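You operate a simulated robot arm through the tools that you are given. There is no shell and no other tool. Be economical: measure what you need, move in short steps, check, and stop when the job is done.

You run a simulated two-armed robot. Do the job below in one go: nothing can be reset, and whatever is moved stays where it is left.

Task
Take the lid off the grey box on the top of the wide wooden bench and lay it down there.

Only the result counts: the job must be done as asked and must still hold three seconds after the hand-in. Knocking over, shifting, dropping, spilling or breaking anything else fails it. Lids that push on must go on centred and level and be pressed home; caps that screw on are set level and turned clockwise until they are tight.

Robot
Two 6-joint arms with two-finger parallel grippers on one trunk, on a base that drives. Base frame: it is fixed to the floor where the robot stands at the start and does not move with it; the origin is under the middle of the robot, x ahead of it, y to its left, z up. Lengths are in mm, angles in degrees, forces in N, time in s.
The left shoulder is at the start at [80, 216, 1610], the right one opposite. With the tool pointing down near the work surface each hand reaches from about 100 to 680 mm from the robot's upright axis, wherever it stands, measured 20 degrees to its own side. Payload 3.43 kg a hand.
Tool frame (each hand has its own): the origin (TCP) lies between the finger pads and is the grasp point; the fingertips stand 30 mm ahead of it; z points along the fingers, y is the line along which they close. The gripper opens to 94 mm. The fingers are 28 mm wide and 10 mm thick; the gripper's body (50 by 96 mm) begins 55 mm behind the TCP.
Orientation is that of the tool frame in the base frame, as a unit quaternion [x, y, z, w]. With the fingers straight down and closing along the base's y, the tool's x points along the base's -x, its y along +y and its z along -z.

Tools
- The arms move only by the tool step_arm. It takes "left_targets", "right_targets" or both (then of equal length, played together; a hand with none holds still); each is a list that holds one entry, the list of rows, each a list of 7 numbers: the turn, a rotation vector about the base's x, y, z in units of 60 degrees (1.0 is 60 degrees), then the shift along the base's x, y, z in units of 100 mm (1.0 is 100 mm), then the finger opening in mm, from 0 to 94. In form: [[[rx, ry, rz, dx, dy, dz, grip], ...]]. A call has 1 to 8 rows; each row is the pose to reach, as a shift and turn from the pose commanded when the call began. A call with a number of a shift or a turn outside -1 to 1 is refused whole. Rows are played at 5 a second. More than 50 mm and 8.6 degrees between two rows, or a gripper value outside its range, and nothing of the call is played. A pose out of reach is approached as far as the arm can. The call stops where the force on the tool passes 40 N (or 10 N more than at its start, if that is more) or the arm is blocked; 0.2 s more then pass. The fingers move at their own pace (about 72 mm/s each) and stop on an object; they squeeze with about 42 N. The grip force told is the motor's: it shows also when the fingers shut on nothing. Time passes only in rows, and 0.2 s behind the last, so rows that repeat a pose let the fingers close. It gives the time, the measured TCP pose, the force on the tool (base axes), the opening and the grip force at its end, in the units of the frame above (readings bear some noise), with the torque about the TCP (base axes, N m) and any sound that the robot's microphone picked up, and new pictures: "pictures" is both (left out), scene, wrist or none (wrist: the cameras of the hands that moved).
- Cameras (640 x 400 px; columns grow to the right, rows downward): "scene" is now at [96.7, -4.5, 1755.5]; the picture's right is [-0.08, -1.00, 0.00], its down [-0.86, 0.07, -0.51] and it looks along [0.51, -0.04, -0.86] (base axes); focal length 291 px, centre (320, 200). "left" rides on the left gripper at [76, -14, -102] in its tool frame; the picture's right is [0.18, 0.98, 0.00], its down [-0.75, 0.14, -0.64] and it looks along [-0.63, 0.12, 0.77] (tool axes); focal length 243 px, centre (320, 200). "right" rides on the right gripper at [76, 14, -103] in its tool frame; the picture's right is [-0.18, 0.98, 0.00], its down [-0.75, -0.14, -0.64] and it looks along [-0.63, -0.12, 0.77] (tool axes); focal length 243 px, centre (320, 200). There is no depth. A picture from a camera that has moved, and an enlarged one, comes with that camera's place and axes in the base frame and with its lens.
- lift_body(by): slides the trunk up (or, below 0, down) by that many mm; the arms and the scene camera ride with it, the base frame stays. It gives what a move gives, with no picture.
- base_move(legs): drives the robot by 1 to 6 legs, each [ahead, left, turn to the left] in mm, mm and degrees, along the robot's own axes; the way and the turn of a leg run together, so that a leg with both is an arc; at most 1500 mm and 180 degrees a leg. The arms and the cameras ride along, it lands a little off, and it stops where it bumps. It gives what a move gives, and a new picture of the scene camera.
- aim_head(pan, tilt): turns the head with the scene camera to pan (to the left, within 86 degrees either way) and tilt (down, from -29 to 69), counted from straight ahead of the robot. It gives what a move gives, and a new picture of the scene camera.
- enlarge(camera, box): a new picture of the part [left, top, right, bottom] of that camera's present view, enlarged. No time passes.
- finish_job(): hands the job in; it is judged then, once.

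Go step by step. Nothing tells you exact positions but the pictures and the camera data: compare them with the known pose of the tool, close in by small moves and look again before you grip or let go. The budget is 120 turns and 260 pictures, counting those below and the enlarged ones. Unless the task says otherwise, let go and move clear before handing in, and close with one line.

The tools are called after "Request:" as name(argument=value, ...) on one line, values as JSON. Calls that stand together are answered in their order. step_arm: Moves the arms, as the interface text tells. Its arguments: {"type":"object","properties":{"left_targets":{"type":"array","items":{"type":"array","items":{"type":"array","items":{"type":"number"}}}},"right_targets":{"type":"array","items":{"type":"array","items":{"type":"array","items":{"type":"number"}}}},"pictures":{"type":"string","enum":["both","scene","wrist","none"]}},"required":[]} The other tools are called the same way: lift_body (by) slides the trunk up or down; base_move (legs) drives the base; aim_head (pan, tilt) turns the head that bears the scene camera; enlarge (camera, box) takes an enlarged picture of a part of a camera's view; finish_job () hands the job in.

At the start:

```text
time_s: 0.0
left_ee_pos: [572.1, 280.9, 1067.2]
left_tcp_rot: [0.0, 1.0, -0.001, 0.0]
left_contact_force: [-0.3, -0.1, 0.2]
left_moment: [-0.01, -0.01, 0.01]
left_grip_width: 93.8
left_grasp_force: 0.1
right_ee_pos: [527.9, -181.8, 1066.7]
right_tcp_rot: [0.0, 1.0, 0.0, 0.0]
right_contact_force: [-0.3, 0.4, -0.7]
right_moment: [-0.01, -0.03, 0.03]
right_grip_width: 93.9
right_grasp_force: 0.0
trunk travel left (down, up): [-840.0, 0.0]
robot x, y, heading: [-0.3, 0.0, 0.1]
head pan, tilt: [-4.7, 59.5]
```

scene: 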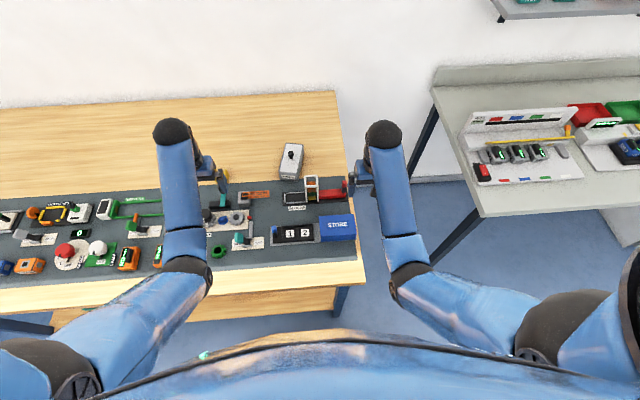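
right: 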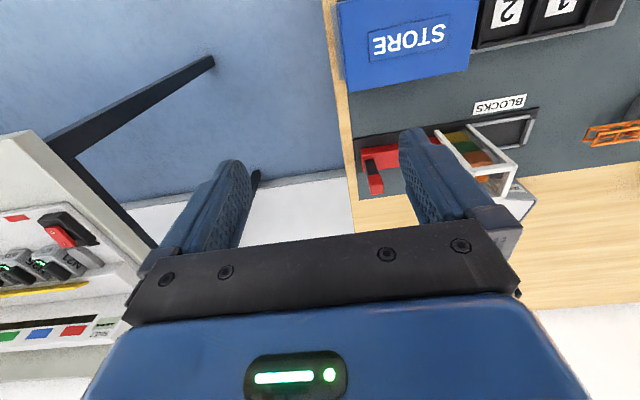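
left: 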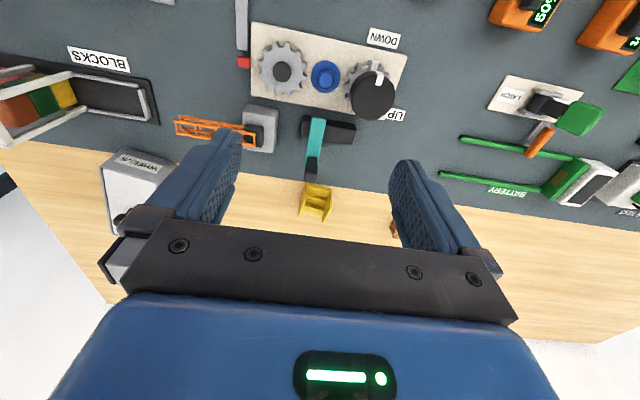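

I see a grey box with a knob at about (291,160) in the scene view, on the wooden bench, labelled "WHEELS". I'll look closer.

Request:
enlarge(camera="scene", box=[240, 120, 368, 200])

Request:
enlarge(camera="left", box=[60, 120, 220, 220])

```text
5.00 times, centred on (304, 160) of scene
camera zoom: at [96.7, -4.5, 1755.5], right [-0.08, -1.0, 0.0], down [-0.86, 0.07, -0.51], along [0.51, -0.04, -0.86], focal length 1455 px, centre (400, 400)
```

zoom: 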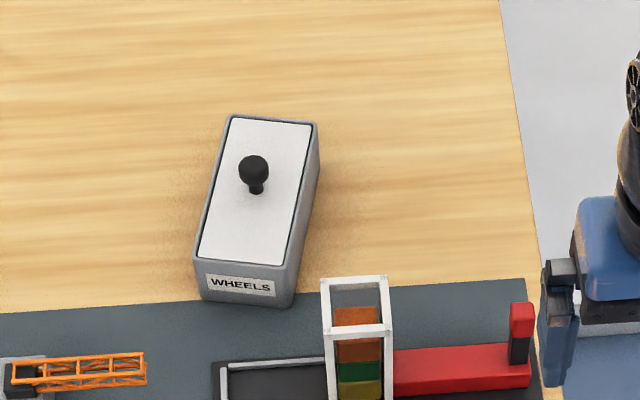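

```text
4.00 times, centred on (140, 170) of left
camera zoom: at [496.4, 266.1, 1169.5], right [-0.18, 0.98, 0.0], down [0.75, 0.14, 0.64], along [0.63, 0.12, -0.77], focal length 970 px, centre (1040, 320)
```

zoom: 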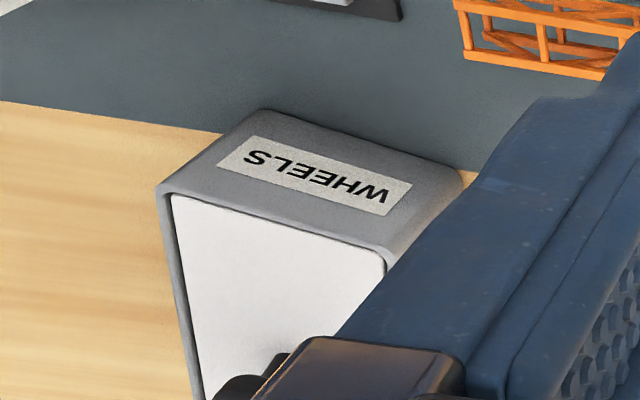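

The box front face is at about (707, 62, 896) and the knob near (775, 47, ~950), beyond the arms' reach. I'll look down to see the clearance between robot and bench before driving.

Request:
aim_head(pan=0, tilt=69)

```text
time_s: 0.7
left_ee_pos: [572.5, 279.8, 1068.1]
left_tcp_rot: [0.0, 1.0, -0.001, 0.001]
left_contact_force: [0.0, -0.7, -0.2]
left_moment: [0.01, 0.03, 0.01]
left_grip_width: 93.8
left_grasp_force: 0.0
right_ee_pos: [528.4, -182.0, 1068.7]
right_tcp_rot: [0.0, 1.0, 0.0, 0.0]
right_contact_force: [0.4, 0.8, 0.5]
right_moment: [0.01, -0.01, 0.01]
right_grip_width: 94.0
right_grasp_force: 0.1
trunk travel left (down, up): [-840.0, 0.0]
robot x, y, heading: [2.0, -3.9, -0.1]
head pan, tilt: [0.0, 68.8]
camera scene: at [85.9, 1.0, 1745.6], right [0.0, -1.0, 0.0], down [-0.93, 0.0, -0.36], along [0.36, 0.0, -0.93], focal length 291 px, centre (320, 200)
```

scene: 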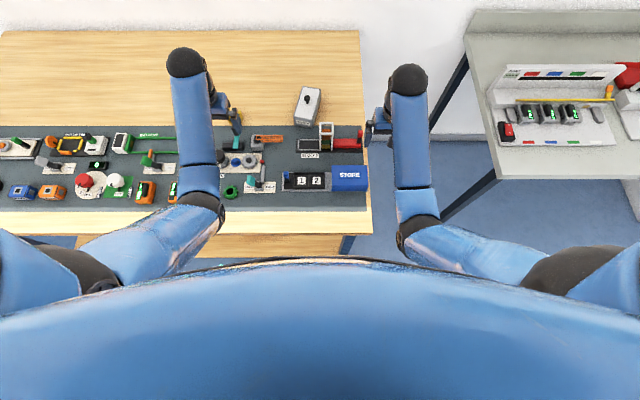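

The bench's front edge is at about x≈310. I'll slide left so the right arm faces the box, then creep ahead.

Request:
base_move(legs=[[0, 230, 0], [60, 0, 0]])

```text
time_s: 3.1
left_ee_pos: [625.7, 510.3, 1069.3]
left_tcp_rot: [-0.002, 1.0, 0.001, 0.0]
left_contact_force: [-0.7, 0.4, -0.1]
left_moment: [0.05, 0.04, 0.01]
left_grip_width: 94.0
left_grasp_force: 0.0
right_ee_pos: [583.9, 47.4, 1068.3]
right_tcp_rot: [-0.001, 1.0, 0.001, 0.001]
right_contact_force: [0.2, -0.1, 0.0]
right_moment: [0.03, 0.03, 0.0]
right_grip_width: 94.1
right_grasp_force: 0.1
trunk travel left (down, up): [-840.0, 0.0]
robot x, y, heading: [54.6, 230.2, 0.4]
head pan, tilt: [0.0, 68.8]
stopped in leg 2: the robot was blocked; the commanded pose is now the measured one
camera scene: at [139.2, 226.6, 1745.7], right [0.0, -1.0, 0.0], down [-0.93, 0.0, -0.36], along [0.36, 0.0, -0.93], focal length 291 px, centre (320, 200)
```

scene: 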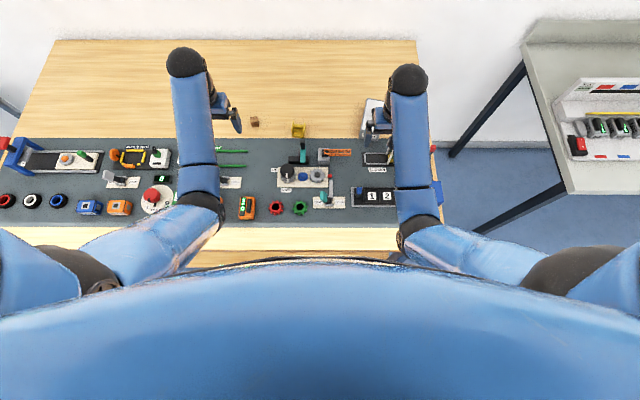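

The base is stopped at the bench front (x≈55), so I'll test how far the right arm reaches from here, with the hand high.

Request:
step_arm(right_targets=[[[0, 0, 0, 0.25, 0, 0, 94], [0, 0, 0, 0.5, 0, 0, 94], [0, 0, 0, 0.75, 0, 0, 94], [0, 0, 0, 1.0, 0, 0, 94], [0, 0, 0, 1.0, 0, 0, 94]]])

```text
time_s: 4.3
left_ee_pos: [626.5, 511.1, 1068.8]
left_tcp_rot: [-0.002, 1.0, 0.0, 0.002]
left_contact_force: [-1.0, 0.3, -0.1]
left_moment: [0.01, -0.03, -0.02]
left_grip_width: 94.2
left_grasp_force: 0.1
right_ee_pos: [683.7, 47.5, 1069.8]
right_tcp_rot: [-0.002, 1.0, 0.0, 0.001]
right_contact_force: [-1.0, 0.7, -0.6]
right_moment: [-0.02, -0.04, 0.01]
right_grip_width: 94.1
right_grasp_force: 0.0
trunk travel left (down, up): [-840.0, 0.0]
robot x, y, heading: [55.4, 229.5, -0.1]
head pan, tilt: [0.0, 68.8]
camera scene: at [137.4, 229.4, 1745.8], right [0.0, -1.0, 0.0], down [-0.93, 0.0, -0.36], along [0.36, 0.0, -0.93], focal length 291 px, centre (320, 200)
camera right: at [606.5, 61.7, 1172.6], right [0.18, 0.98, 0.0], down [0.75, -0.14, 0.64], along [0.63, -0.12, -0.77], focal length 243 px, centre (320, 200)
```

scene: 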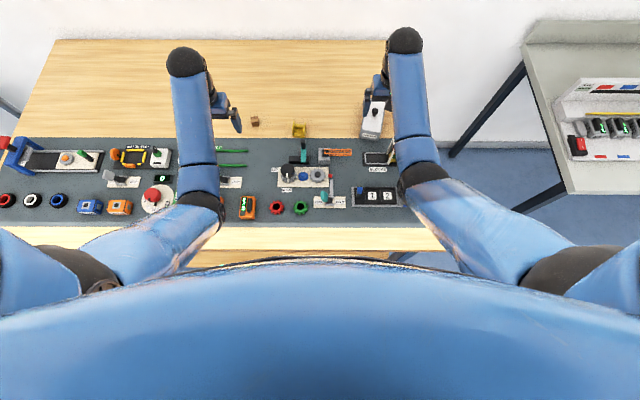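
right: 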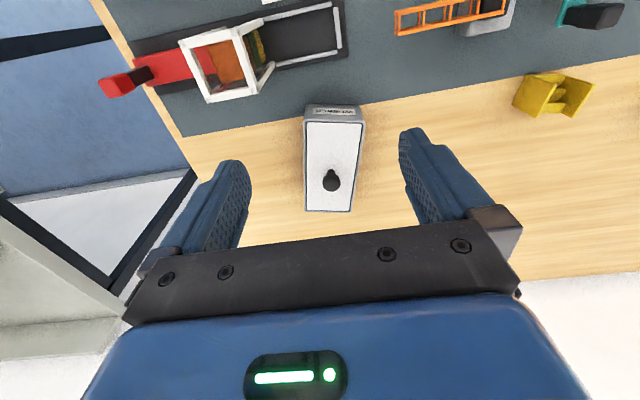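

The box is well centred between the fingers' line of sight; the knob is about (770, 44). I'll go on ahead.

Request:
step_arm(right_targets=[[[0, 0, 0, 0.2, 0, 0, 94], [0, 0, 0, 0.4, 0, 0, 94], [0, 0, 0, 0.6, 0, 0, 94], [0, 0, 0, 0.8, 0, 0, 94], [0, 0, 0, 0.8, 0, 0, 94]]])

```text
time_s: 5.5
left_ee_pos: [627.2, 511.2, 1068.8]
left_tcp_rot: [-0.003, 1.0, 0.0, -0.001]
left_contact_force: [-0.7, 0.3, 0.2]
left_moment: [0.01, 0.01, -0.04]
left_grip_width: 94.2
left_grasp_force: 0.0
right_ee_pos: [764.1, 48.0, 1067.8]
right_tcp_rot: [-0.002, 1.0, 0.001, 0.0]
right_contact_force: [0.5, 0.2, 0.3]
right_moment: [-0.02, -0.02, -0.01]
right_grip_width: 93.9
right_grasp_force: 0.0
trunk travel left (down, up): [-840.0, 0.0]
robot x, y, heading: [53.1, 227.5, 0.2]
head pan, tilt: [0.0, 68.8]
camera scene: at [140.9, 229.9, 1745.5], right [0.0, -1.0, 0.0], down [-0.93, 0.0, -0.36], along [0.36, 0.0, -0.93], focal length 291 px, centre (320, 200)
camera right: at [687.7, 62.9, 1170.9], right [0.18, 0.98, 0.0], down [0.75, -0.14, 0.64], along [0.63, -0.12, -0.77], focal length 243 px, centre (320, 200)
```

scene: 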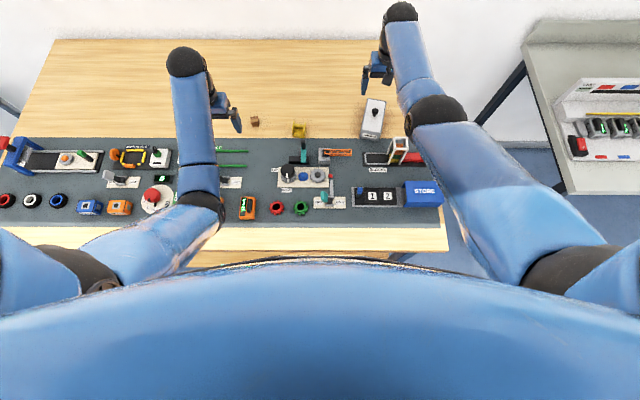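
right: 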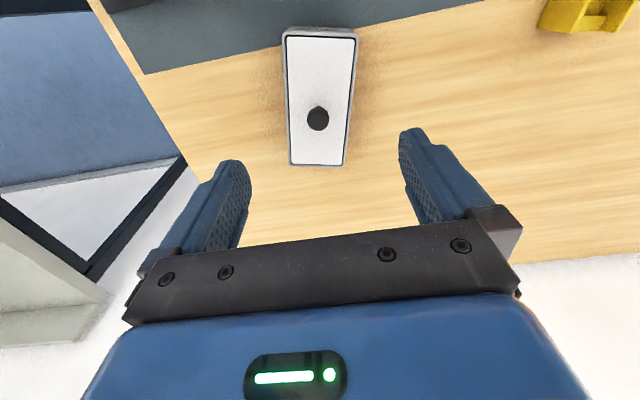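

The arm reaches fine. Triangulating gives the knob at about (783, 42, ~925) and the box top near z 910; I'll go above it, lower a bit, and check again.

Request:
step_arm(right_targets=[[[0, 0, 0, 0.1, -0.03, 0, 80], [0, 0, 0, 0.19, -0.06, -0.2, 70], [0, 0, 0, 0.19, -0.06, -0.4, 60], [0, 0, 0, 0.19, -0.06, -0.6, 60], [0, 0, 0, 0.19, -0.06, -0.6, 60]]])

Request:
enlarge(camera="scene", box=[320, 50, 448, 130])

```text
time_s: 6.8
left_ee_pos: [626.8, 513.1, 1067.7]
left_tcp_rot: [-0.003, 1.0, 0.0, 0.0]
left_contact_force: [0.2, -0.1, 0.5]
left_moment: [0.03, 0.02, 0.04]
left_grip_width: 94.0
left_grasp_force: 0.0
right_ee_pos: [758.8, 42.1, 1019.9]
right_tcp_rot: [-0.003, 1.0, 0.0, 0.0]
right_contact_force: [-0.4, -0.4, 0.5]
right_moment: [0.01, -0.03, 0.01]
right_grip_width: 60.1
right_grasp_force: 0.0
right hand out of reach, approached as far as the arm can: row 2, 3, 4, 5
trunk travel left (down, up): [-840.0, 0.0]
robot x, y, heading: [56.0, 225.6, 0.0]
head pan, tilt: [0.0, 68.8]
camera scene: at [140.7, 229.7, 1745.6], right [0.0, -1.0, 0.0], down [-0.93, 0.0, -0.36], along [0.36, 0.0, -0.93], focal length 291 px, centre (320, 200)
camera right: at [682.1, 56.2, 1123.7], right [0.18, 0.98, 0.0], down [0.75, -0.14, 0.64], along [0.63, -0.12, -0.77], focal length 243 px, centre (320, 200)
```

scene: 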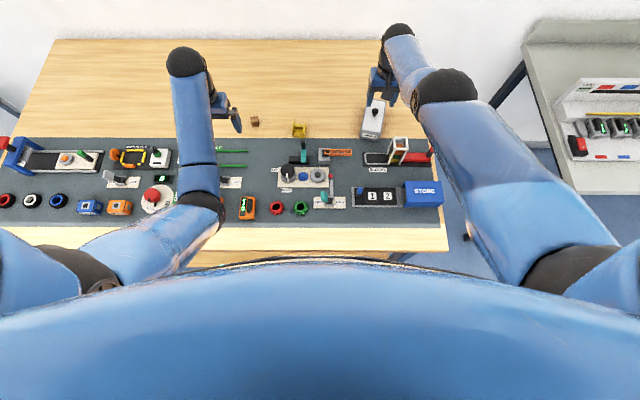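
right: 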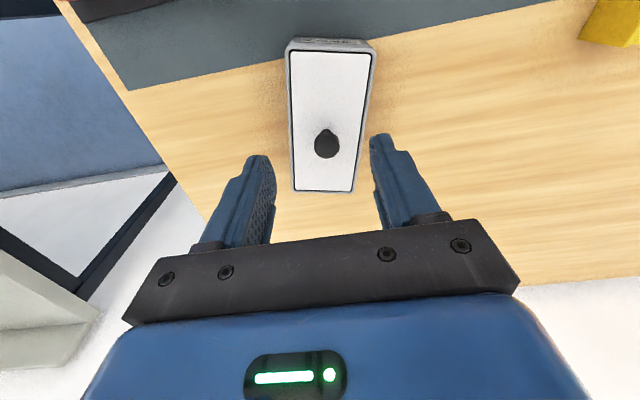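

```text
5.00 times, centred on (384, 90) of scene
camera zoom: at [140.7, 229.7, 1745.6], right [0.0, -1.0, 0.0], down [-0.93, 0.0, -0.36], along [0.36, 0.0, -0.93], focal length 1455 px, centre (0, 750)
```

zoom: 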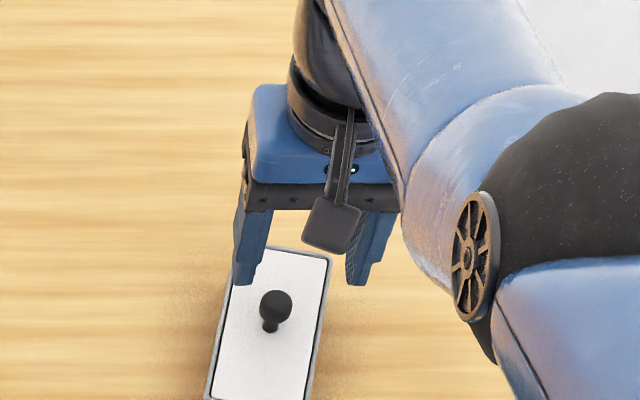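

The straight-down reach is limited with the trunk high, so I'll raise both hands and then lower the trunk by a similar amount.

Request:
step_arm(right_targets=[[[0, 0, 0, 0, 0, 0.33, 60], [0, 0, 0, 0, 0, 0.66, 60], [0, 0, 0, 0, 0, 1.0, 60], [0, 0, 0, 0, 0, 1.0, 60]]], left_targets=[[[0, 0, 0, 0, 0, 0.33, 94], [0, 0, 0, 0, 0, 0.66, 94], [0, 0, 0, 0, 0, 1.0, 94], [0, 0, 0, 0, 0, 1.0, 94]]], pictures="none")

```text
time_s: 7.8
left_ee_pos: [660.1, 515.3, 1122.6]
left_tcp_rot: [-0.003, 1.0, 0.0, 0.001]
left_contact_force: [-0.2, 0.5, -0.3]
left_moment: [0.01, -0.01, -0.01]
left_grip_width: 93.8
left_grasp_force: 0.0
left hand out of reach, approached as far as the arm can: row 1, 2, 3, 4
right_ee_pos: [759.8, 42.1, 1120.0]
right_tcp_rot: [-0.002, 1.0, 0.0, -0.001]
right_contact_force: [-0.3, -0.4, 0.2]
right_moment: [-0.03, -0.02, -0.02]
right_grip_width: 60.2
right_grasp_force: 0.1
trunk travel left (down, up): [-840.0, 0.0]
robot x, y, heading: [56.1, 227.8, 0.5]
head pan, tilt: [0.0, 68.8]
```

Request:
lift_body(by=-80)

Request:
step_arm(right_targets=[[[0, 0, 0, 0.12, 0, 0, 60], [0, 0, 0, 0.24, 0, 0, 60], [0, 0, 0, 0.24, 0, -0.2, 60], [0, 0, 0, 0.24, 0, -0.4, 60], [0, 0, 0, 0.24, 0, -0.4, 60]]])

```text
time_s: 8.9
left_ee_pos: [659.5, 517.0, 1041.4]
left_tcp_rot: [-0.003, 1.0, 0.0, 0.0]
left_contact_force: [-0.1, 0.4, -0.1]
left_moment: [0.01, 0.01, 0.03]
left_grip_width: 93.9
left_grasp_force: 0.1
right_ee_pos: [759.8, 42.1, 1039.9]
right_tcp_rot: [-0.002, 1.0, 0.0, 0.0]
right_contact_force: [-0.5, -0.7, 0.2]
right_moment: [0.01, -0.02, 0.01]
right_grip_width: 60.1
right_grasp_force: 0.0
trunk travel left (down, up): [-760.0, 80.0]
robot x, y, heading: [57.3, 227.8, 0.0]
head pan, tilt: [0.0, 68.8]
```

```text
time_s: 10.1
left_ee_pos: [660.8, 515.0, 1041.3]
left_tcp_rot: [-0.002, 1.0, 0.0, 0.0]
left_contact_force: [-0.1, 0.3, -0.2]
left_moment: [-0.03, 0.03, 0.01]
left_grip_width: 94.0
left_grasp_force: 0.0
right_ee_pos: [780.9, 41.2, 1002.3]
right_tcp_rot: [-0.003, 1.0, 0.0, 0.001]
right_contact_force: [-0.5, 0.3, -0.2]
right_moment: [0.03, -0.01, 0.01]
right_grip_width: 60.1
right_grasp_force: 0.1
right hand out of reach, approached as far as the arm can: row 4, 5
trunk travel left (down, up): [-760.0, 80.0]
robot x, y, heading: [53.9, 229.6, 0.5]
head pan, tilt: [0.0, 68.8]
camera scene: at [140.2, 229.6, 1665.6], right [0.0, -1.0, 0.0], down [-0.93, 0.0, -0.36], along [0.36, 0.0, -0.93], focal length 291 px, centre (320, 200)
camera right: at [703.7, 54.9, 1105.0], right [0.18, 0.98, 0.0], down [0.75, -0.14, 0.64], along [0.63, -0.12, -0.77], focal length 243 px, centre (320, 200)
```

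scene: 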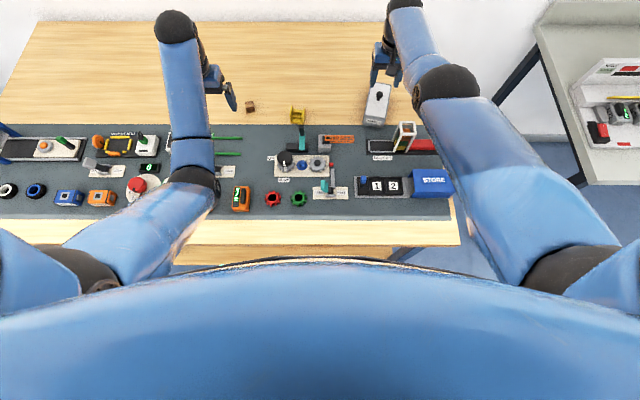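
right: 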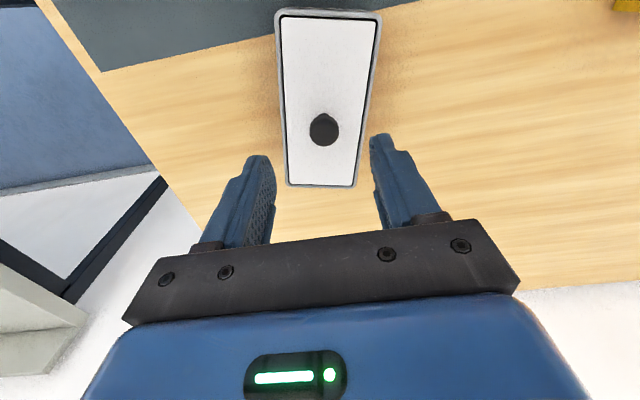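

Knob head is at about (781, 42, 926) and the right hand stands right above it. I'll move the left hand up and ahead out of the way, then lower the trunk further.

Request:
step_arm(left_targets=[[[0, 0, 0, 0.3, 0, 0, 94], [0, 0, 0, 0.6, 0, 0.1, 94], [0, 0, 0, 0.8, 0, 0.4, 94], [0, 0, 0, 0.8, 0, 0.7, 94], [0, 0, 0, 0.8, 0, 0.9, 94]]], pictures="none")

Request:
lift_body(by=-35)

Request:
enlarge(camera="right", box=[160, 0, 480, 200])

Request:
enlarge(camera="scene", box=[320, 50, 448, 130])

```text
time_s: 11.3
left_ee_pos: [740.5, 515.1, 1130.8]
left_tcp_rot: [-0.003, 1.0, 0.0, 0.001]
left_contact_force: [0.2, -0.2, 0.0]
left_moment: [-0.02, -0.01, 0.05]
left_grip_width: 93.9
left_grasp_force: 0.0
right_ee_pos: [780.0, 41.7, 1001.2]
right_tcp_rot: [-0.002, 1.0, -0.001, 0.0]
right_contact_force: [-0.1, 0.9, 0.3]
right_moment: [0.03, 0.02, 0.0]
right_grip_width: 60.2
right_grasp_force: 0.0
trunk travel left (down, up): [-760.0, 80.0]
robot x, y, heading: [55.9, 227.5, 0.4]
head pan, tilt: [0.0, 68.8]
```

```text
time_s: 12.1
left_ee_pos: [741.0, 514.9, 1095.3]
left_tcp_rot: [-0.002, 1.0, 0.0, 0.001]
left_contact_force: [-0.5, -0.2, 1.5]
left_moment: [0.01, -0.02, -0.02]
left_grip_width: 94.0
left_grasp_force: 0.0
right_ee_pos: [780.1, 42.3, 967.0]
right_tcp_rot: [-0.003, 1.0, 0.001, -0.001]
right_contact_force: [-0.8, 0.4, 0.1]
right_moment: [0.0, -0.01, -0.02]
right_grip_width: 60.2
right_grasp_force: 0.0
trunk travel left (down, up): [-725.0, 115.0]
robot x, y, heading: [54.8, 228.1, 0.5]
head pan, tilt: [0.0, 68.8]
```

```text
2.00 times, centred on (320, 100) of right
camera zoom: at [704.0, 55.0, 1069.9], right [0.18, 0.98, 0.0], down [0.75, -0.14, 0.64], along [0.63, -0.12, -0.77], focal length 485 px, centre (320, 400)
```

zoom: 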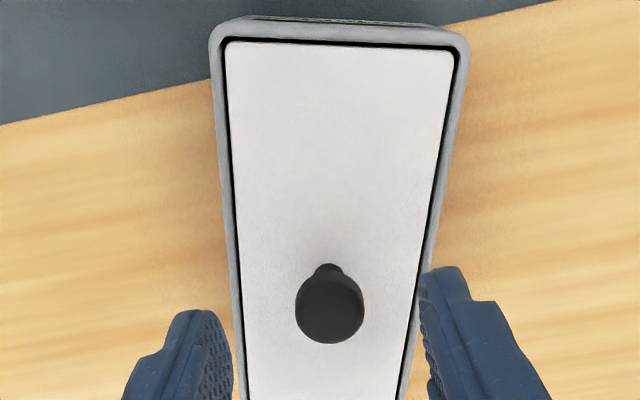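

```text
5.00 times, centred on (384, 90) of scene
camera zoom: at [140.6, 229.6, 1630.5], right [0.0, -1.0, 0.0], down [-0.93, 0.0, -0.36], along [0.36, 0.0, -0.93], focal length 1455 px, centre (0, 750)
```

zoom: 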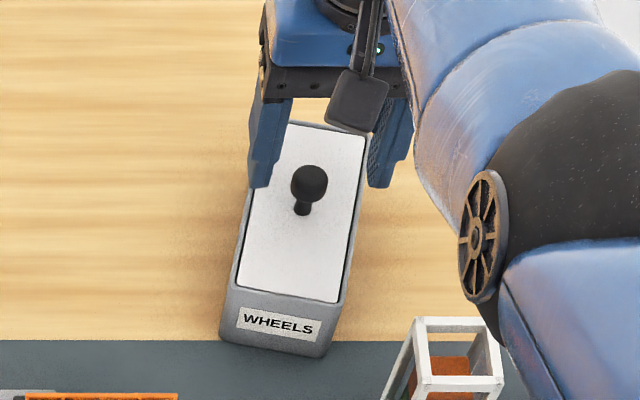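

The knob head triangulates to about (777, 43, 934), lid surface near 910. I'll lower to TCP z≈947 and look again.

Request:
step_arm(right_targets=[[[0, 0, 0, -0.03, 0, -0.05, 50], [0, 0, 0, -0.03, 0, -0.1, 46], [0, 0, 0, -0.03, 0, -0.15, 46], [0, 0, 0, -0.03, 0, -0.2, 46], [0, 0, 0, -0.03, 0, -0.2, 46]]], pictures="wrist")

Request:
enlarge(camera="scene", box=[320, 50, 448, 130])

```text
time_s: 13.3
left_ee_pos: [740.9, 515.1, 1094.8]
left_tcp_rot: [-0.003, 1.0, 0.0, 0.001]
left_contact_force: [0.1, -0.1, -0.1]
left_moment: [-0.01, -0.02, -0.06]
left_grip_width: 94.0
left_grasp_force: 0.1
right_ee_pos: [776.5, 41.1, 947.5]
right_tcp_rot: [-0.003, 1.0, 0.0, 0.001]
right_contact_force: [0.5, 0.5, -0.1]
right_moment: [-0.03, 0.0, -0.02]
right_grip_width: 45.9
right_grasp_force: 0.0
trunk travel left (down, up): [-725.0, 115.0]
robot x, y, heading: [55.2, 228.9, 0.1]
head pan, tilt: [0.0, 68.8]
camera right: at [699.4, 54.1, 1050.7], right [0.18, 0.98, 0.0], down [0.75, -0.14, 0.64], along [0.63, -0.12, -0.77], focal length 243 px, centre (320, 200)
```

right: 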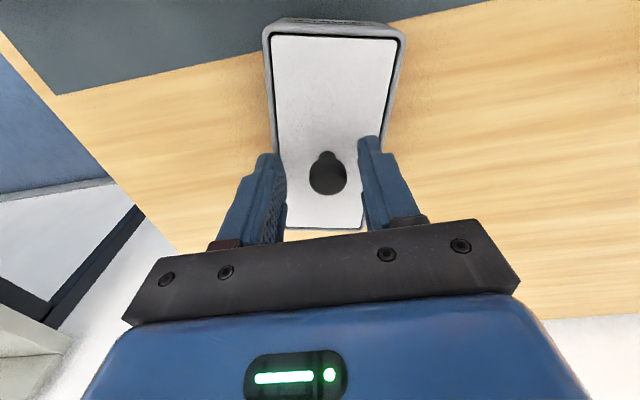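

```text
5.00 times, centred on (384, 90) of scene
camera zoom: at [140.5, 229.6, 1630.6], right [0.0, -1.0, 0.0], down [-0.93, 0.0, -0.36], along [0.36, 0.0, -0.93], focal length 1455 px, centre (0, 750)
```

zoom: 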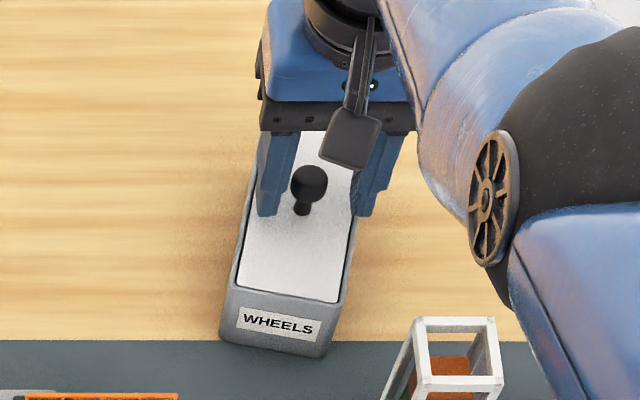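

The knob sits between the fingers, slightly towards +y and about 14 mm below the TCP. I'll adjust y by 3 mm, go down 3 mm and close.

Request:
step_arm(right_targets=[[[0, 0, 0, 0, 0.03, -0.03, 46], [0, 0, 0, 0, 0.03, -0.03, 35], [0, 0, 0, 0, 0.03, -0.03, 20], [0, 0, 0, 0, 0.03, -0.03, 5], [0, 0, 0, 0, 0.03, -0.03, 5], [0, 0, 0, 0, 0.03, -0.03, 5]]], pictures="wrist")

Request:
enlarge(camera="scene", box=[320, 50, 448, 130])

```text
time_s: 14.7
left_ee_pos: [740.2, 514.4, 1096.3]
left_tcp_rot: [-0.003, 1.0, 0.0, 0.001]
left_contact_force: [-0.1, -1.2, -0.3]
left_moment: [0.04, 0.01, -0.03]
left_grip_width: 94.1
left_grasp_force: 0.0
right_ee_pos: [774.4, 45.2, 945.7]
right_tcp_rot: [-0.002, 1.0, 0.0, 0.0]
right_contact_force: [0.0, 0.1, -0.1]
right_moment: [0.01, -0.01, 0.0]
right_grip_width: 20.3
right_grasp_force: 42.1
right hand out of reach, approached as far as the arm can: row 1, 2, 3, 4, 5, 6
trunk travel left (down, up): [-725.0, 115.0]
robot x, y, heading: [55.7, 226.2, 0.6]
head pan, tilt: [0.0, 68.8]
heard: snap
camera right: at [698.1, 58.5, 1048.0], right [0.18, 0.98, 0.0], down [0.75, -0.14, 0.64], along [0.63, -0.12, -0.77], focal length 243 px, centre (320, 200)
```

right: 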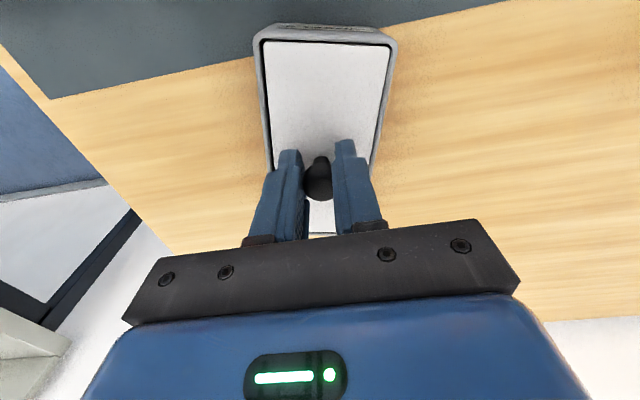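

```text
5.00 times, centred on (384, 90) of scene
camera zoom: at [140.4, 229.7, 1630.6], right [0.0, -1.0, 0.0], down [-0.93, 0.0, -0.36], along [0.36, 0.0, -0.93], focal length 1455 px, centre (0, 750)
```

zoom: 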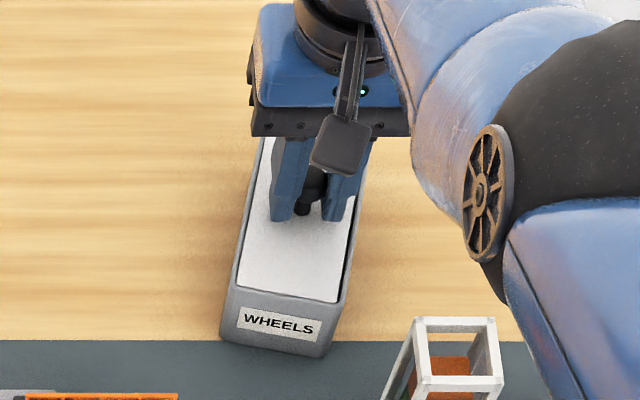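

The knob is gripped (20 mm). I'll lift gently a little and check that the box stays.

Request:
step_arm(right_targets=[[[0, 0, 0, 0, 0, 0.03, 5], [0, 0, 0, 0, 0, 0.06, 5], [0, 0, 0, 0, 0, 0.1, 5], [0, 0, 0, 0, 0, 0.15, 5]]], pictures="wrist")

Request:
enlarge(camera="scene", box=[320, 50, 448, 130])

```text
time_s: 15.7
left_ee_pos: [741.3, 515.6, 1095.3]
left_tcp_rot: [-0.003, 1.0, 0.001, 0.002]
left_contact_force: [-1.0, 0.0, -0.3]
left_moment: [0.0, 0.0, 0.02]
left_grip_width: 94.0
left_grasp_force: 0.1
right_ee_pos: [773.8, 44.3, 961.4]
right_tcp_rot: [-0.003, 1.0, 0.0, 0.001]
right_contact_force: [-0.2, 0.5, -0.9]
right_moment: [0.03, 0.0, 0.0]
right_grip_width: 21.9
right_grasp_force: 0.2
trunk travel left (down, up): [-725.0, 115.0]
robot x, y, heading: [54.1, 228.3, 0.1]
head pan, tilt: [0.0, 68.8]
camera right: at [698.1, 57.8, 1063.5], right [0.18, 0.98, 0.0], down [0.75, -0.14, 0.64], along [0.63, -0.12, -0.77], focal length 243 px, centre (320, 200)
```

right: 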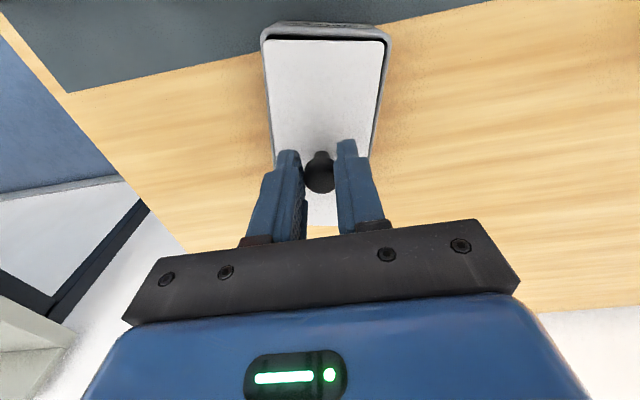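

```text
5.00 times, centred on (384, 90) of scene
camera zoom: at [140.2, 229.6, 1630.6], right [0.0, -1.0, 0.0], down [-0.93, 0.0, -0.36], along [0.36, 0.0, -0.93], focal length 1455 px, centre (0, 750)
```

zoom: 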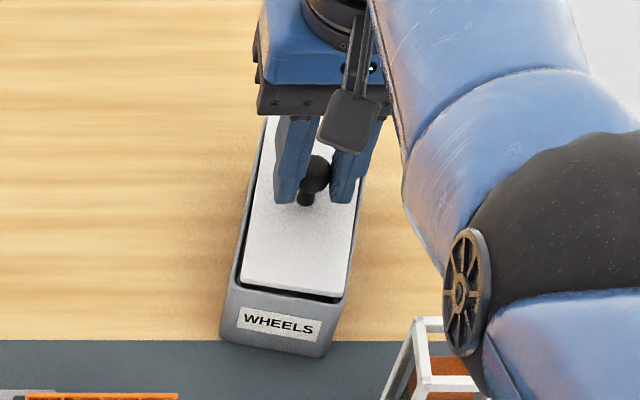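

The lid looks slightly lifted, but the grip reading fell to zero. I'll hold still with a close command to see.

Request:
step_arm(right_targets=[[[0, 0, 0, 0, 0, 0, 0], [0, 0, 0, 0, 0, 0, 0], [0, 0, 0, 0, 0, 0, 0]]], pictures="none")

Request:
enlarge(camera="scene", box=[352, 70, 416, 110])

Request:
enlarge(camera="right", box=[240, 20, 400, 120])

Request:
enlarge(camera="right", box=[240, 120, 400, 220])

```text
time_s: 16.5
left_ee_pos: [741.7, 515.3, 1096.2]
left_tcp_rot: [-0.002, 1.0, 0.0, 0.001]
left_contact_force: [0.2, -0.3, 0.3]
left_moment: [0.0, 0.0, 0.0]
left_grip_width: 94.0
left_grasp_force: 0.1
right_ee_pos: [774.6, 44.6, 960.5]
right_tcp_rot: [-0.002, 1.0, -0.001, 0.002]
right_contact_force: [-0.7, -0.1, 0.8]
right_moment: [-0.01, -0.04, 0.04]
right_grip_width: 20.2
right_grasp_force: 42.2
trunk travel left (down, up): [-725.0, 115.0]
robot x, y, heading: [55.3, 230.0, 0.2]
head pan, tilt: [0.0, 68.8]
```

```text
10.00 times, centred on (384, 90) of scene
camera zoom: at [140.1, 229.6, 1630.6], right [0.0, -1.0, 0.0], down [-0.93, 0.0, -0.36], along [0.36, 0.0, -0.93], focal length 2910 px, centre (-320, 1300)
```

zoom: 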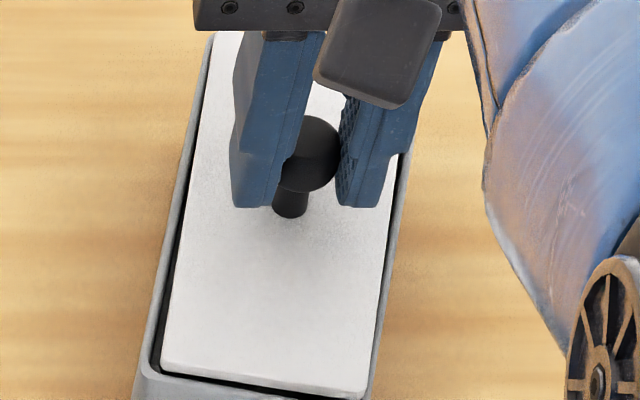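

```text
4.00 times, centred on (320, 70) of right
camera zoom: at [698.0, 57.8, 1063.5], right [0.18, 0.98, 0.0], down [0.75, -0.14, 0.64], along [0.63, -0.12, -0.77], focal length 970 px, centre (320, 720)
```

zoom: 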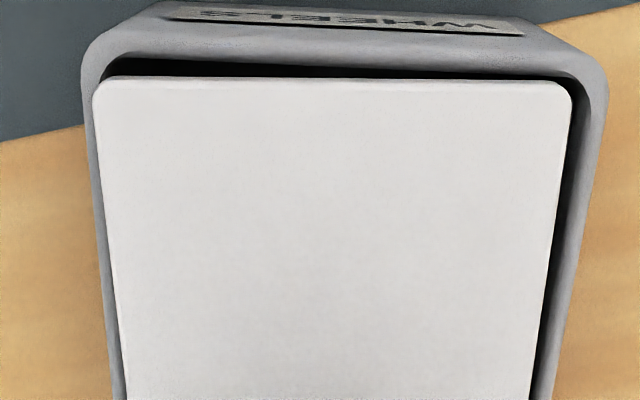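

```text
4.00 times, centred on (320, 170) of right
camera zoom: at [698.0, 57.8, 1063.5], right [0.18, 0.98, 0.0], down [0.75, -0.14, 0.64], along [0.63, -0.12, -0.77], focal length 970 px, centre (320, 320)
```

zoom: 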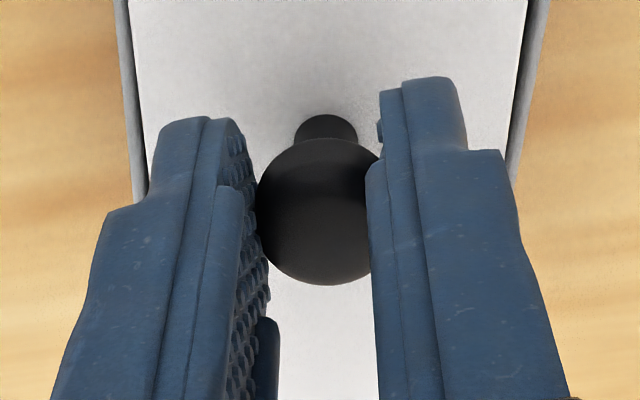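

The lid is free of the box and held. I'll lift it straight up clear of the box in slow steps.

Request:
step_arm(right_targets=[[[0, 0, 0, 0, 0, 0.1, 0], [0, 0, 0, 0, 0, 0.2, 0], [0, 0, 0, 0, 0, 0.3, 0], [0, 0, 0, 0, 0, 0.4, 0], [0, 0, 0, 0, 0, 0.5, 0], [0, 0, 0, 0, 0, 0.6, 0], [0, 0, 0, 0, 0, 0.7, 0]]])

```text
time_s: 18.1
left_ee_pos: [740.6, 516.4, 1095.9]
left_tcp_rot: [-0.003, 1.0, 0.0, 0.0]
left_contact_force: [-0.2, -0.5, -0.4]
left_moment: [0.0, -0.03, 0.0]
left_grip_width: 94.1
left_grasp_force: 0.1
right_ee_pos: [773.9, 44.5, 1030.4]
right_tcp_rot: [-0.003, 1.0, 0.0, 0.001]
right_contact_force: [0.1, -0.2, 0.2]
right_moment: [0.01, -0.01, 0.04]
right_grip_width: 20.0
right_grasp_force: 41.7
trunk travel left (down, up): [-725.0, 115.0]
robot x, y, heading: [56.5, 227.0, 0.4]
head pan, tilt: [0.0, 68.8]
camera scene: at [140.2, 229.6, 1630.6], right [0.0, -1.0, 0.0], down [-0.93, 0.0, -0.36], along [0.36, 0.0, -0.93], focal length 291 px, centre (320, 200)
camera right: at [697.3, 57.9, 1134.2], right [0.18, 0.98, 0.0], down [0.75, -0.14, 0.64], along [0.63, -0.12, -0.77], focal length 243 px, centre (320, 200)
```

scene: 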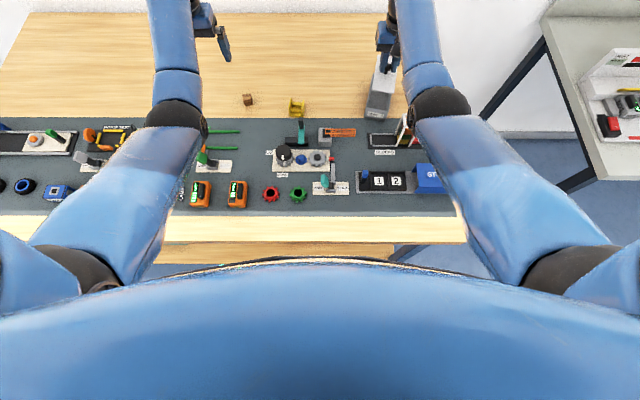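
right: 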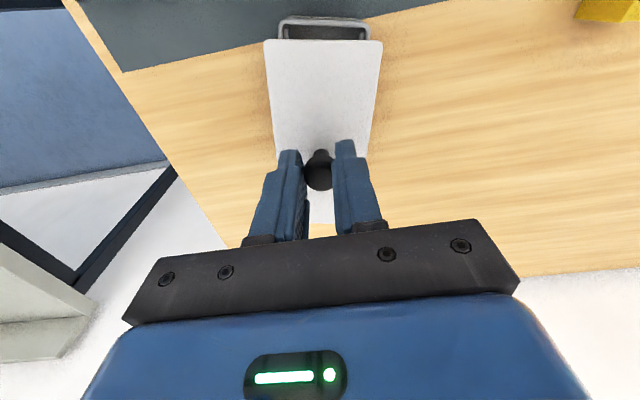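

The lid is lifted clean and level. Now I'll carry it to the left, over the empty wood at y≈155.

Request:
step_arm(right_targets=[[[0, 0, 0, 0, 0.2, 0, 0], [0, 0, 0, 0, 0.4, 0, 0], [0, 0, 0, 0, 0.6, 0, 0], [0, 0, 0, 0.05, 0.8, 0, 0], [0, 0, 0, 0.1, 1.0, 0, 0], [0, 0, 0, 0.15, 1.0, 0, 0], [0, 0, 0, 0.15, 1.0, 0, 0]]])

```text
time_s: 19.7
left_ee_pos: [741.9, 514.5, 1096.3]
left_tcp_rot: [-0.002, 1.0, 0.0, 0.002]
left_contact_force: [-0.5, -0.9, 0.3]
left_moment: [0.01, 0.02, -0.01]
left_grip_width: 94.1
left_grasp_force: 0.1
right_ee_pos: [789.3, 144.1, 1029.3]
right_tcp_rot: [-0.001, 1.0, 0.0, 0.001]
right_contact_force: [-0.3, -0.2, -0.8]
right_moment: [-0.01, -0.03, 0.03]
right_grip_width: 20.0
right_grasp_force: 41.7
trunk travel left (down, up): [-725.0, 115.0]
robot x, y, heading: [53.0, 228.0, 0.2]
head pan, tilt: [0.0, 68.8]
camera scene: at [140.3, 229.0, 1630.6], right [0.0, -1.0, 0.0], down [-0.93, 0.0, -0.36], along [0.36, 0.0, -0.93], focal length 291 px, centre (320, 200)
camera right: at [712.0, 157.3, 1133.6], right [0.18, 0.98, 0.0], down [0.75, -0.14, 0.64], along [0.63, -0.12, -0.77], focal length 243 px, centre (320, 200)
```

scene: 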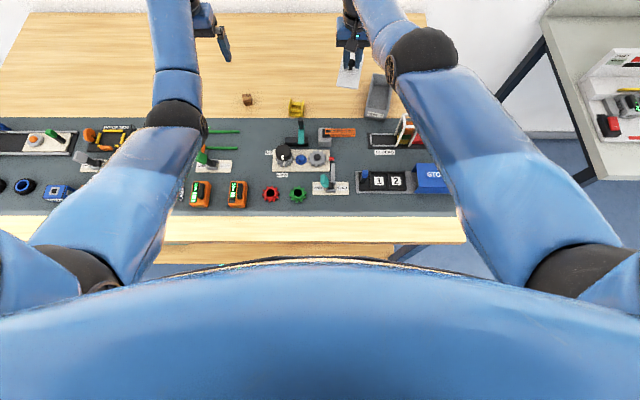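
right: 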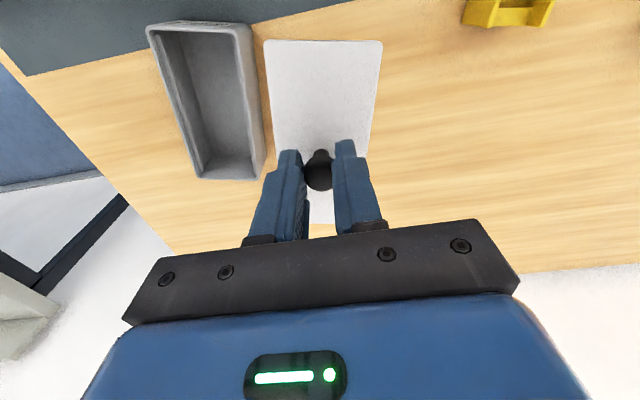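

The lid hangs over bare wood. I'll shift it 20 mm further left, then lower the trunk.

Request:
step_arm(right_targets=[[[0, 0, 0, 0, 0.1, 0, 0], [0, 0, 0, 0, 0.2, 0, 0], [0, 0, 0, 0, 0.2, 0, 0]]], pictures="none")

Request:
lift_body(by=-80)

Request:
enlarge(camera="right", box=[0, 0, 640, 400])

Request:
enlarge(camera="scene", box=[256, 0, 512, 160])

```text
time_s: 20.5
left_ee_pos: [741.2, 514.8, 1095.8]
left_tcp_rot: [-0.003, 1.0, 0.0, 0.0]
left_contact_force: [0.2, 0.2, -0.5]
left_moment: [0.03, -0.02, 0.0]
left_grip_width: 94.0
left_grasp_force: 0.2
right_ee_pos: [784.3, 163.1, 1030.6]
right_tcp_rot: [-0.002, 1.0, 0.0, 0.0]
right_contact_force: [0.2, 0.7, -0.4]
right_moment: [-0.01, -0.04, 0.01]
right_grip_width: 20.0
right_grasp_force: 41.0
right hand out of reach, approached as far as the arm can: row 2, 3
trunk travel left (down, up): [-725.0, 115.0]
robot x, y, heading: [53.6, 226.9, 0.3]
head pan, tilt: [0.0, 68.8]
```

```text
time_s: 21.7
left_ee_pos: [741.4, 515.6, 1016.0]
left_tcp_rot: [-0.002, 1.0, 0.0, 0.001]
left_contact_force: [-0.3, -0.4, 0.3]
left_moment: [0.0, 0.04, 0.02]
left_grip_width: 94.3
left_grasp_force: 0.0
right_ee_pos: [783.9, 162.8, 951.7]
right_tcp_rot: [-0.002, 1.0, -0.001, 0.0]
right_contact_force: [1.1, -0.3, -0.6]
right_moment: [-0.02, 0.01, 0.03]
right_grip_width: 20.1
right_grasp_force: 42.0
trunk travel left (down, up): [-645.0, 195.0]
robot x, y, heading: [55.9, 231.6, 0.6]
head pan, tilt: [0.0, 68.8]
```

```text
1.00 times, centred on (320, 200) of right (not enlarged: the box is as wide or as high as the picture)
camera zoom: at [707.7, 177.0, 1054.3], right [0.18, 0.98, 0.0], down [0.75, -0.14, 0.64], along [0.63, -0.12, -0.77], focal length 243 px, centre (320, 200)
```

zoom: 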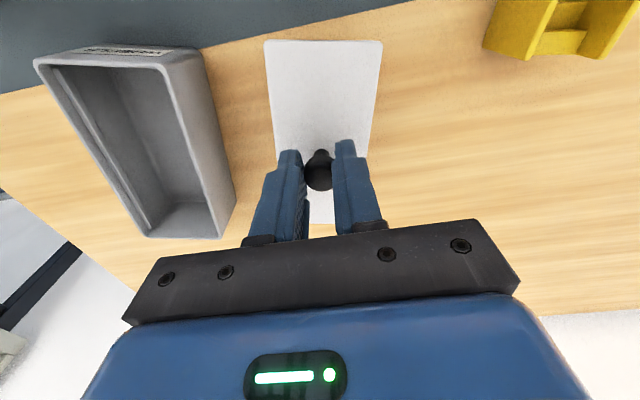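

```text
2.50 times, centred on (384, 80) of scene
camera zoom: at [140.2, 229.6, 1550.6], right [0.0, -1.0, 0.0], down [-0.93, 0.0, -0.36], along [0.36, 0.0, -0.93], focal length 728 px, centre (160, 500)
```

zoom: 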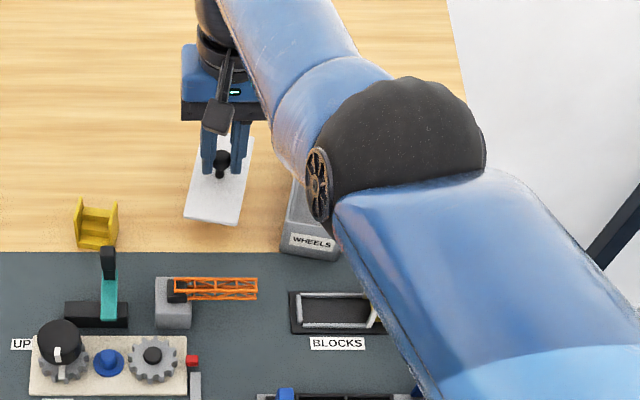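

The lid's front edge would land about at the mat's edge (x≈715), so I'll push it further back, then look.

Request:
step_arm(right_targets=[[[0, 0, 0, 0.1, 0, 0, 0], [0, 0, 0, 0.2, 0, 0, 0], [0, 0, 0, 0.3, 0, 0, 0], [0, 0, 0, 0.3, 0, 0, 0]]])

```text
time_s: 22.7
left_ee_pos: [742.0, 515.2, 1015.7]
left_tcp_rot: [-0.003, 1.0, 0.0, 0.0]
left_contact_force: [0.3, 0.2, -0.9]
left_moment: [-0.01, 0.0, 0.0]
left_grip_width: 93.8
left_grasp_force: 0.0
right_ee_pos: [785.6, 158.6, 953.4]
right_tcp_rot: [-0.003, 1.0, 0.0, 0.0]
right_contact_force: [-0.4, 0.5, -1.0]
right_moment: [0.0, -0.01, 0.03]
right_grip_width: 20.4
right_grasp_force: 42.1
right hand out of reach, approached as far as the arm can: row 1, 2, 3, 4
trunk travel left (down, up): [-645.0, 195.0]
robot x, y, heading: [54.2, 228.6, 0.4]
head pan, tilt: [0.0, 68.8]
camera scene: at [140.4, 229.8, 1550.6], right [0.0, -1.0, 0.0], down [-0.93, 0.0, -0.36], along [0.36, 0.0, -0.93], focal length 291 px, centre (320, 200)
camera right: at [710.2, 171.9, 1057.5], right [0.18, 0.98, 0.0], down [0.75, -0.14, 0.64], along [0.63, -0.12, -0.77], focal length 243 px, centre (320, 200)
```

scene: 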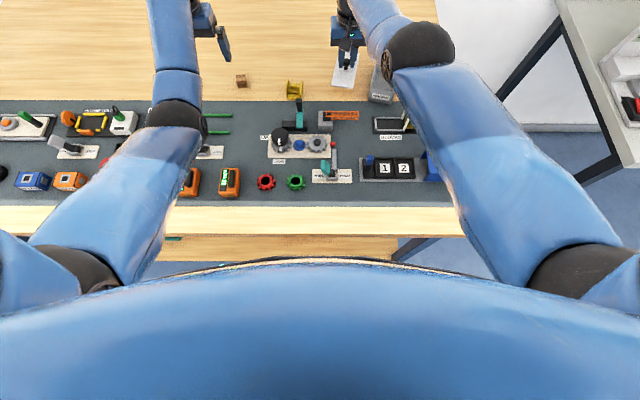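
right: 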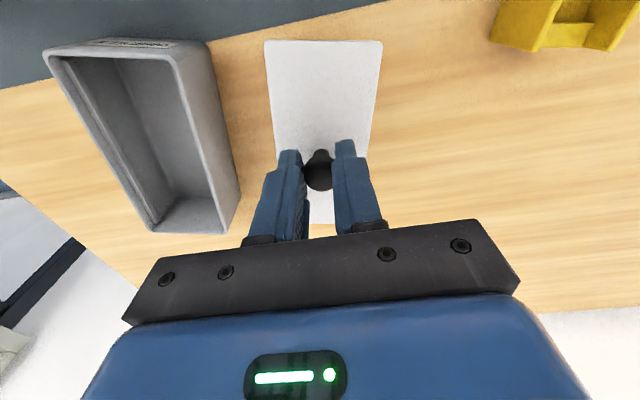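

Reach ends here, so I'll instead turn the lid 60° about the vertical so its long side lies along the bench, clear of both mat and box.

Request:
step_arm(right_targets=[[[0, 0, -0.125, 0, 0.03, 0, 0], [0, 0, -0.25, -0.02, 0.06, 0, 0], [0, 0, -0.375, -0.04, 0.1, 0, 0], [0, 0, -0.5, -0.05, 0.13, 0, 0], [0, 0, -0.625, -0.05, 0.16, 0, 0], [0, 0, -0.75, -0.05, 0.18, 0, 0], [0, 0, -0.875, -0.05, 0.2, 0, 0], [0, 0, -1.0, -0.05, 0.2, 0, 0]]])

Request:
enlarge(camera="scene", box=[256, 0, 512, 160])

```text
time_s: 24.5
left_ee_pos: [740.3, 514.9, 1016.1]
left_tcp_rot: [-0.003, 1.0, 0.0, 0.001]
left_contact_force: [0.8, 1.1, -1.3]
left_moment: [0.02, 0.0, 0.01]
left_grip_width: 93.9
left_grasp_force: 0.1
right_ee_pos: [779.7, 177.9, 954.1]
right_tcp_rot: [0.499, 0.866, -0.001, 0.0]
right_contact_force: [-0.1, -0.8, 0.5]
right_moment: [0.0, 0.0, 0.0]
right_grip_width: 20.3
right_grasp_force: 41.9
right hand out of reach, approached as far as the arm can: row 8
trunk travel left (down, up): [-645.0, 195.0]
robot x, y, heading: [56.1, 232.1, 0.3]
head pan, tilt: [0.0, 68.8]
camera scene: at [140.6, 229.4, 1550.6], right [0.0, -1.0, 0.0], down [-0.93, 0.0, -0.36], along [0.36, 0.0, -0.93], focal length 291 px, centre (320, 200)
camera right: at [753.6, 250.6, 1057.8], right [0.94, 0.33, 0.0], down [0.26, -0.72, 0.64], along [0.21, -0.61, -0.77], focal length 243 px, centre (320, 200)
```

scene: 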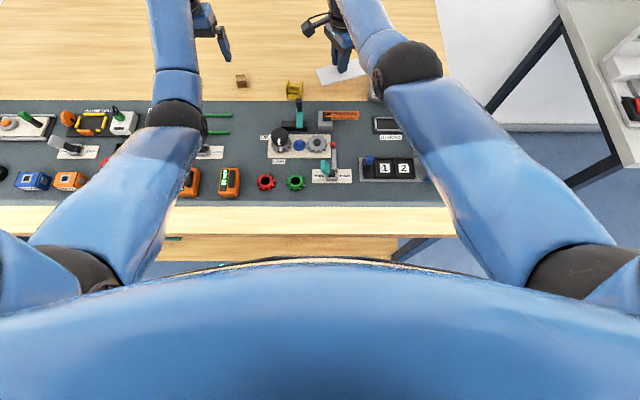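
right: 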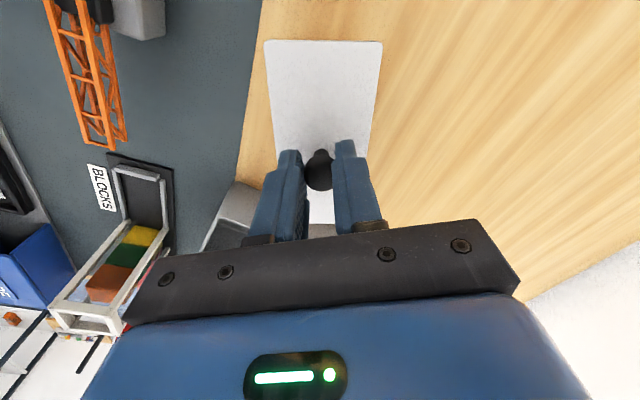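

```text
2.50 times, centred on (384, 80) of scene
camera zoom: at [140.6, 229.4, 1550.6], right [0.0, -1.0, 0.0], down [-0.93, 0.0, -0.36], along [0.36, 0.0, -0.93], focal length 728 px, centre (160, 500)
```

zoom: 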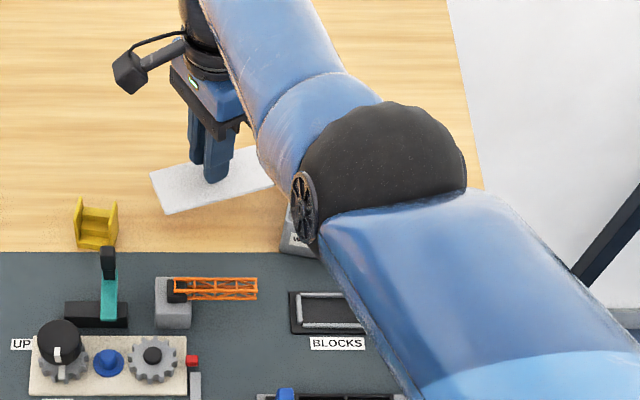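

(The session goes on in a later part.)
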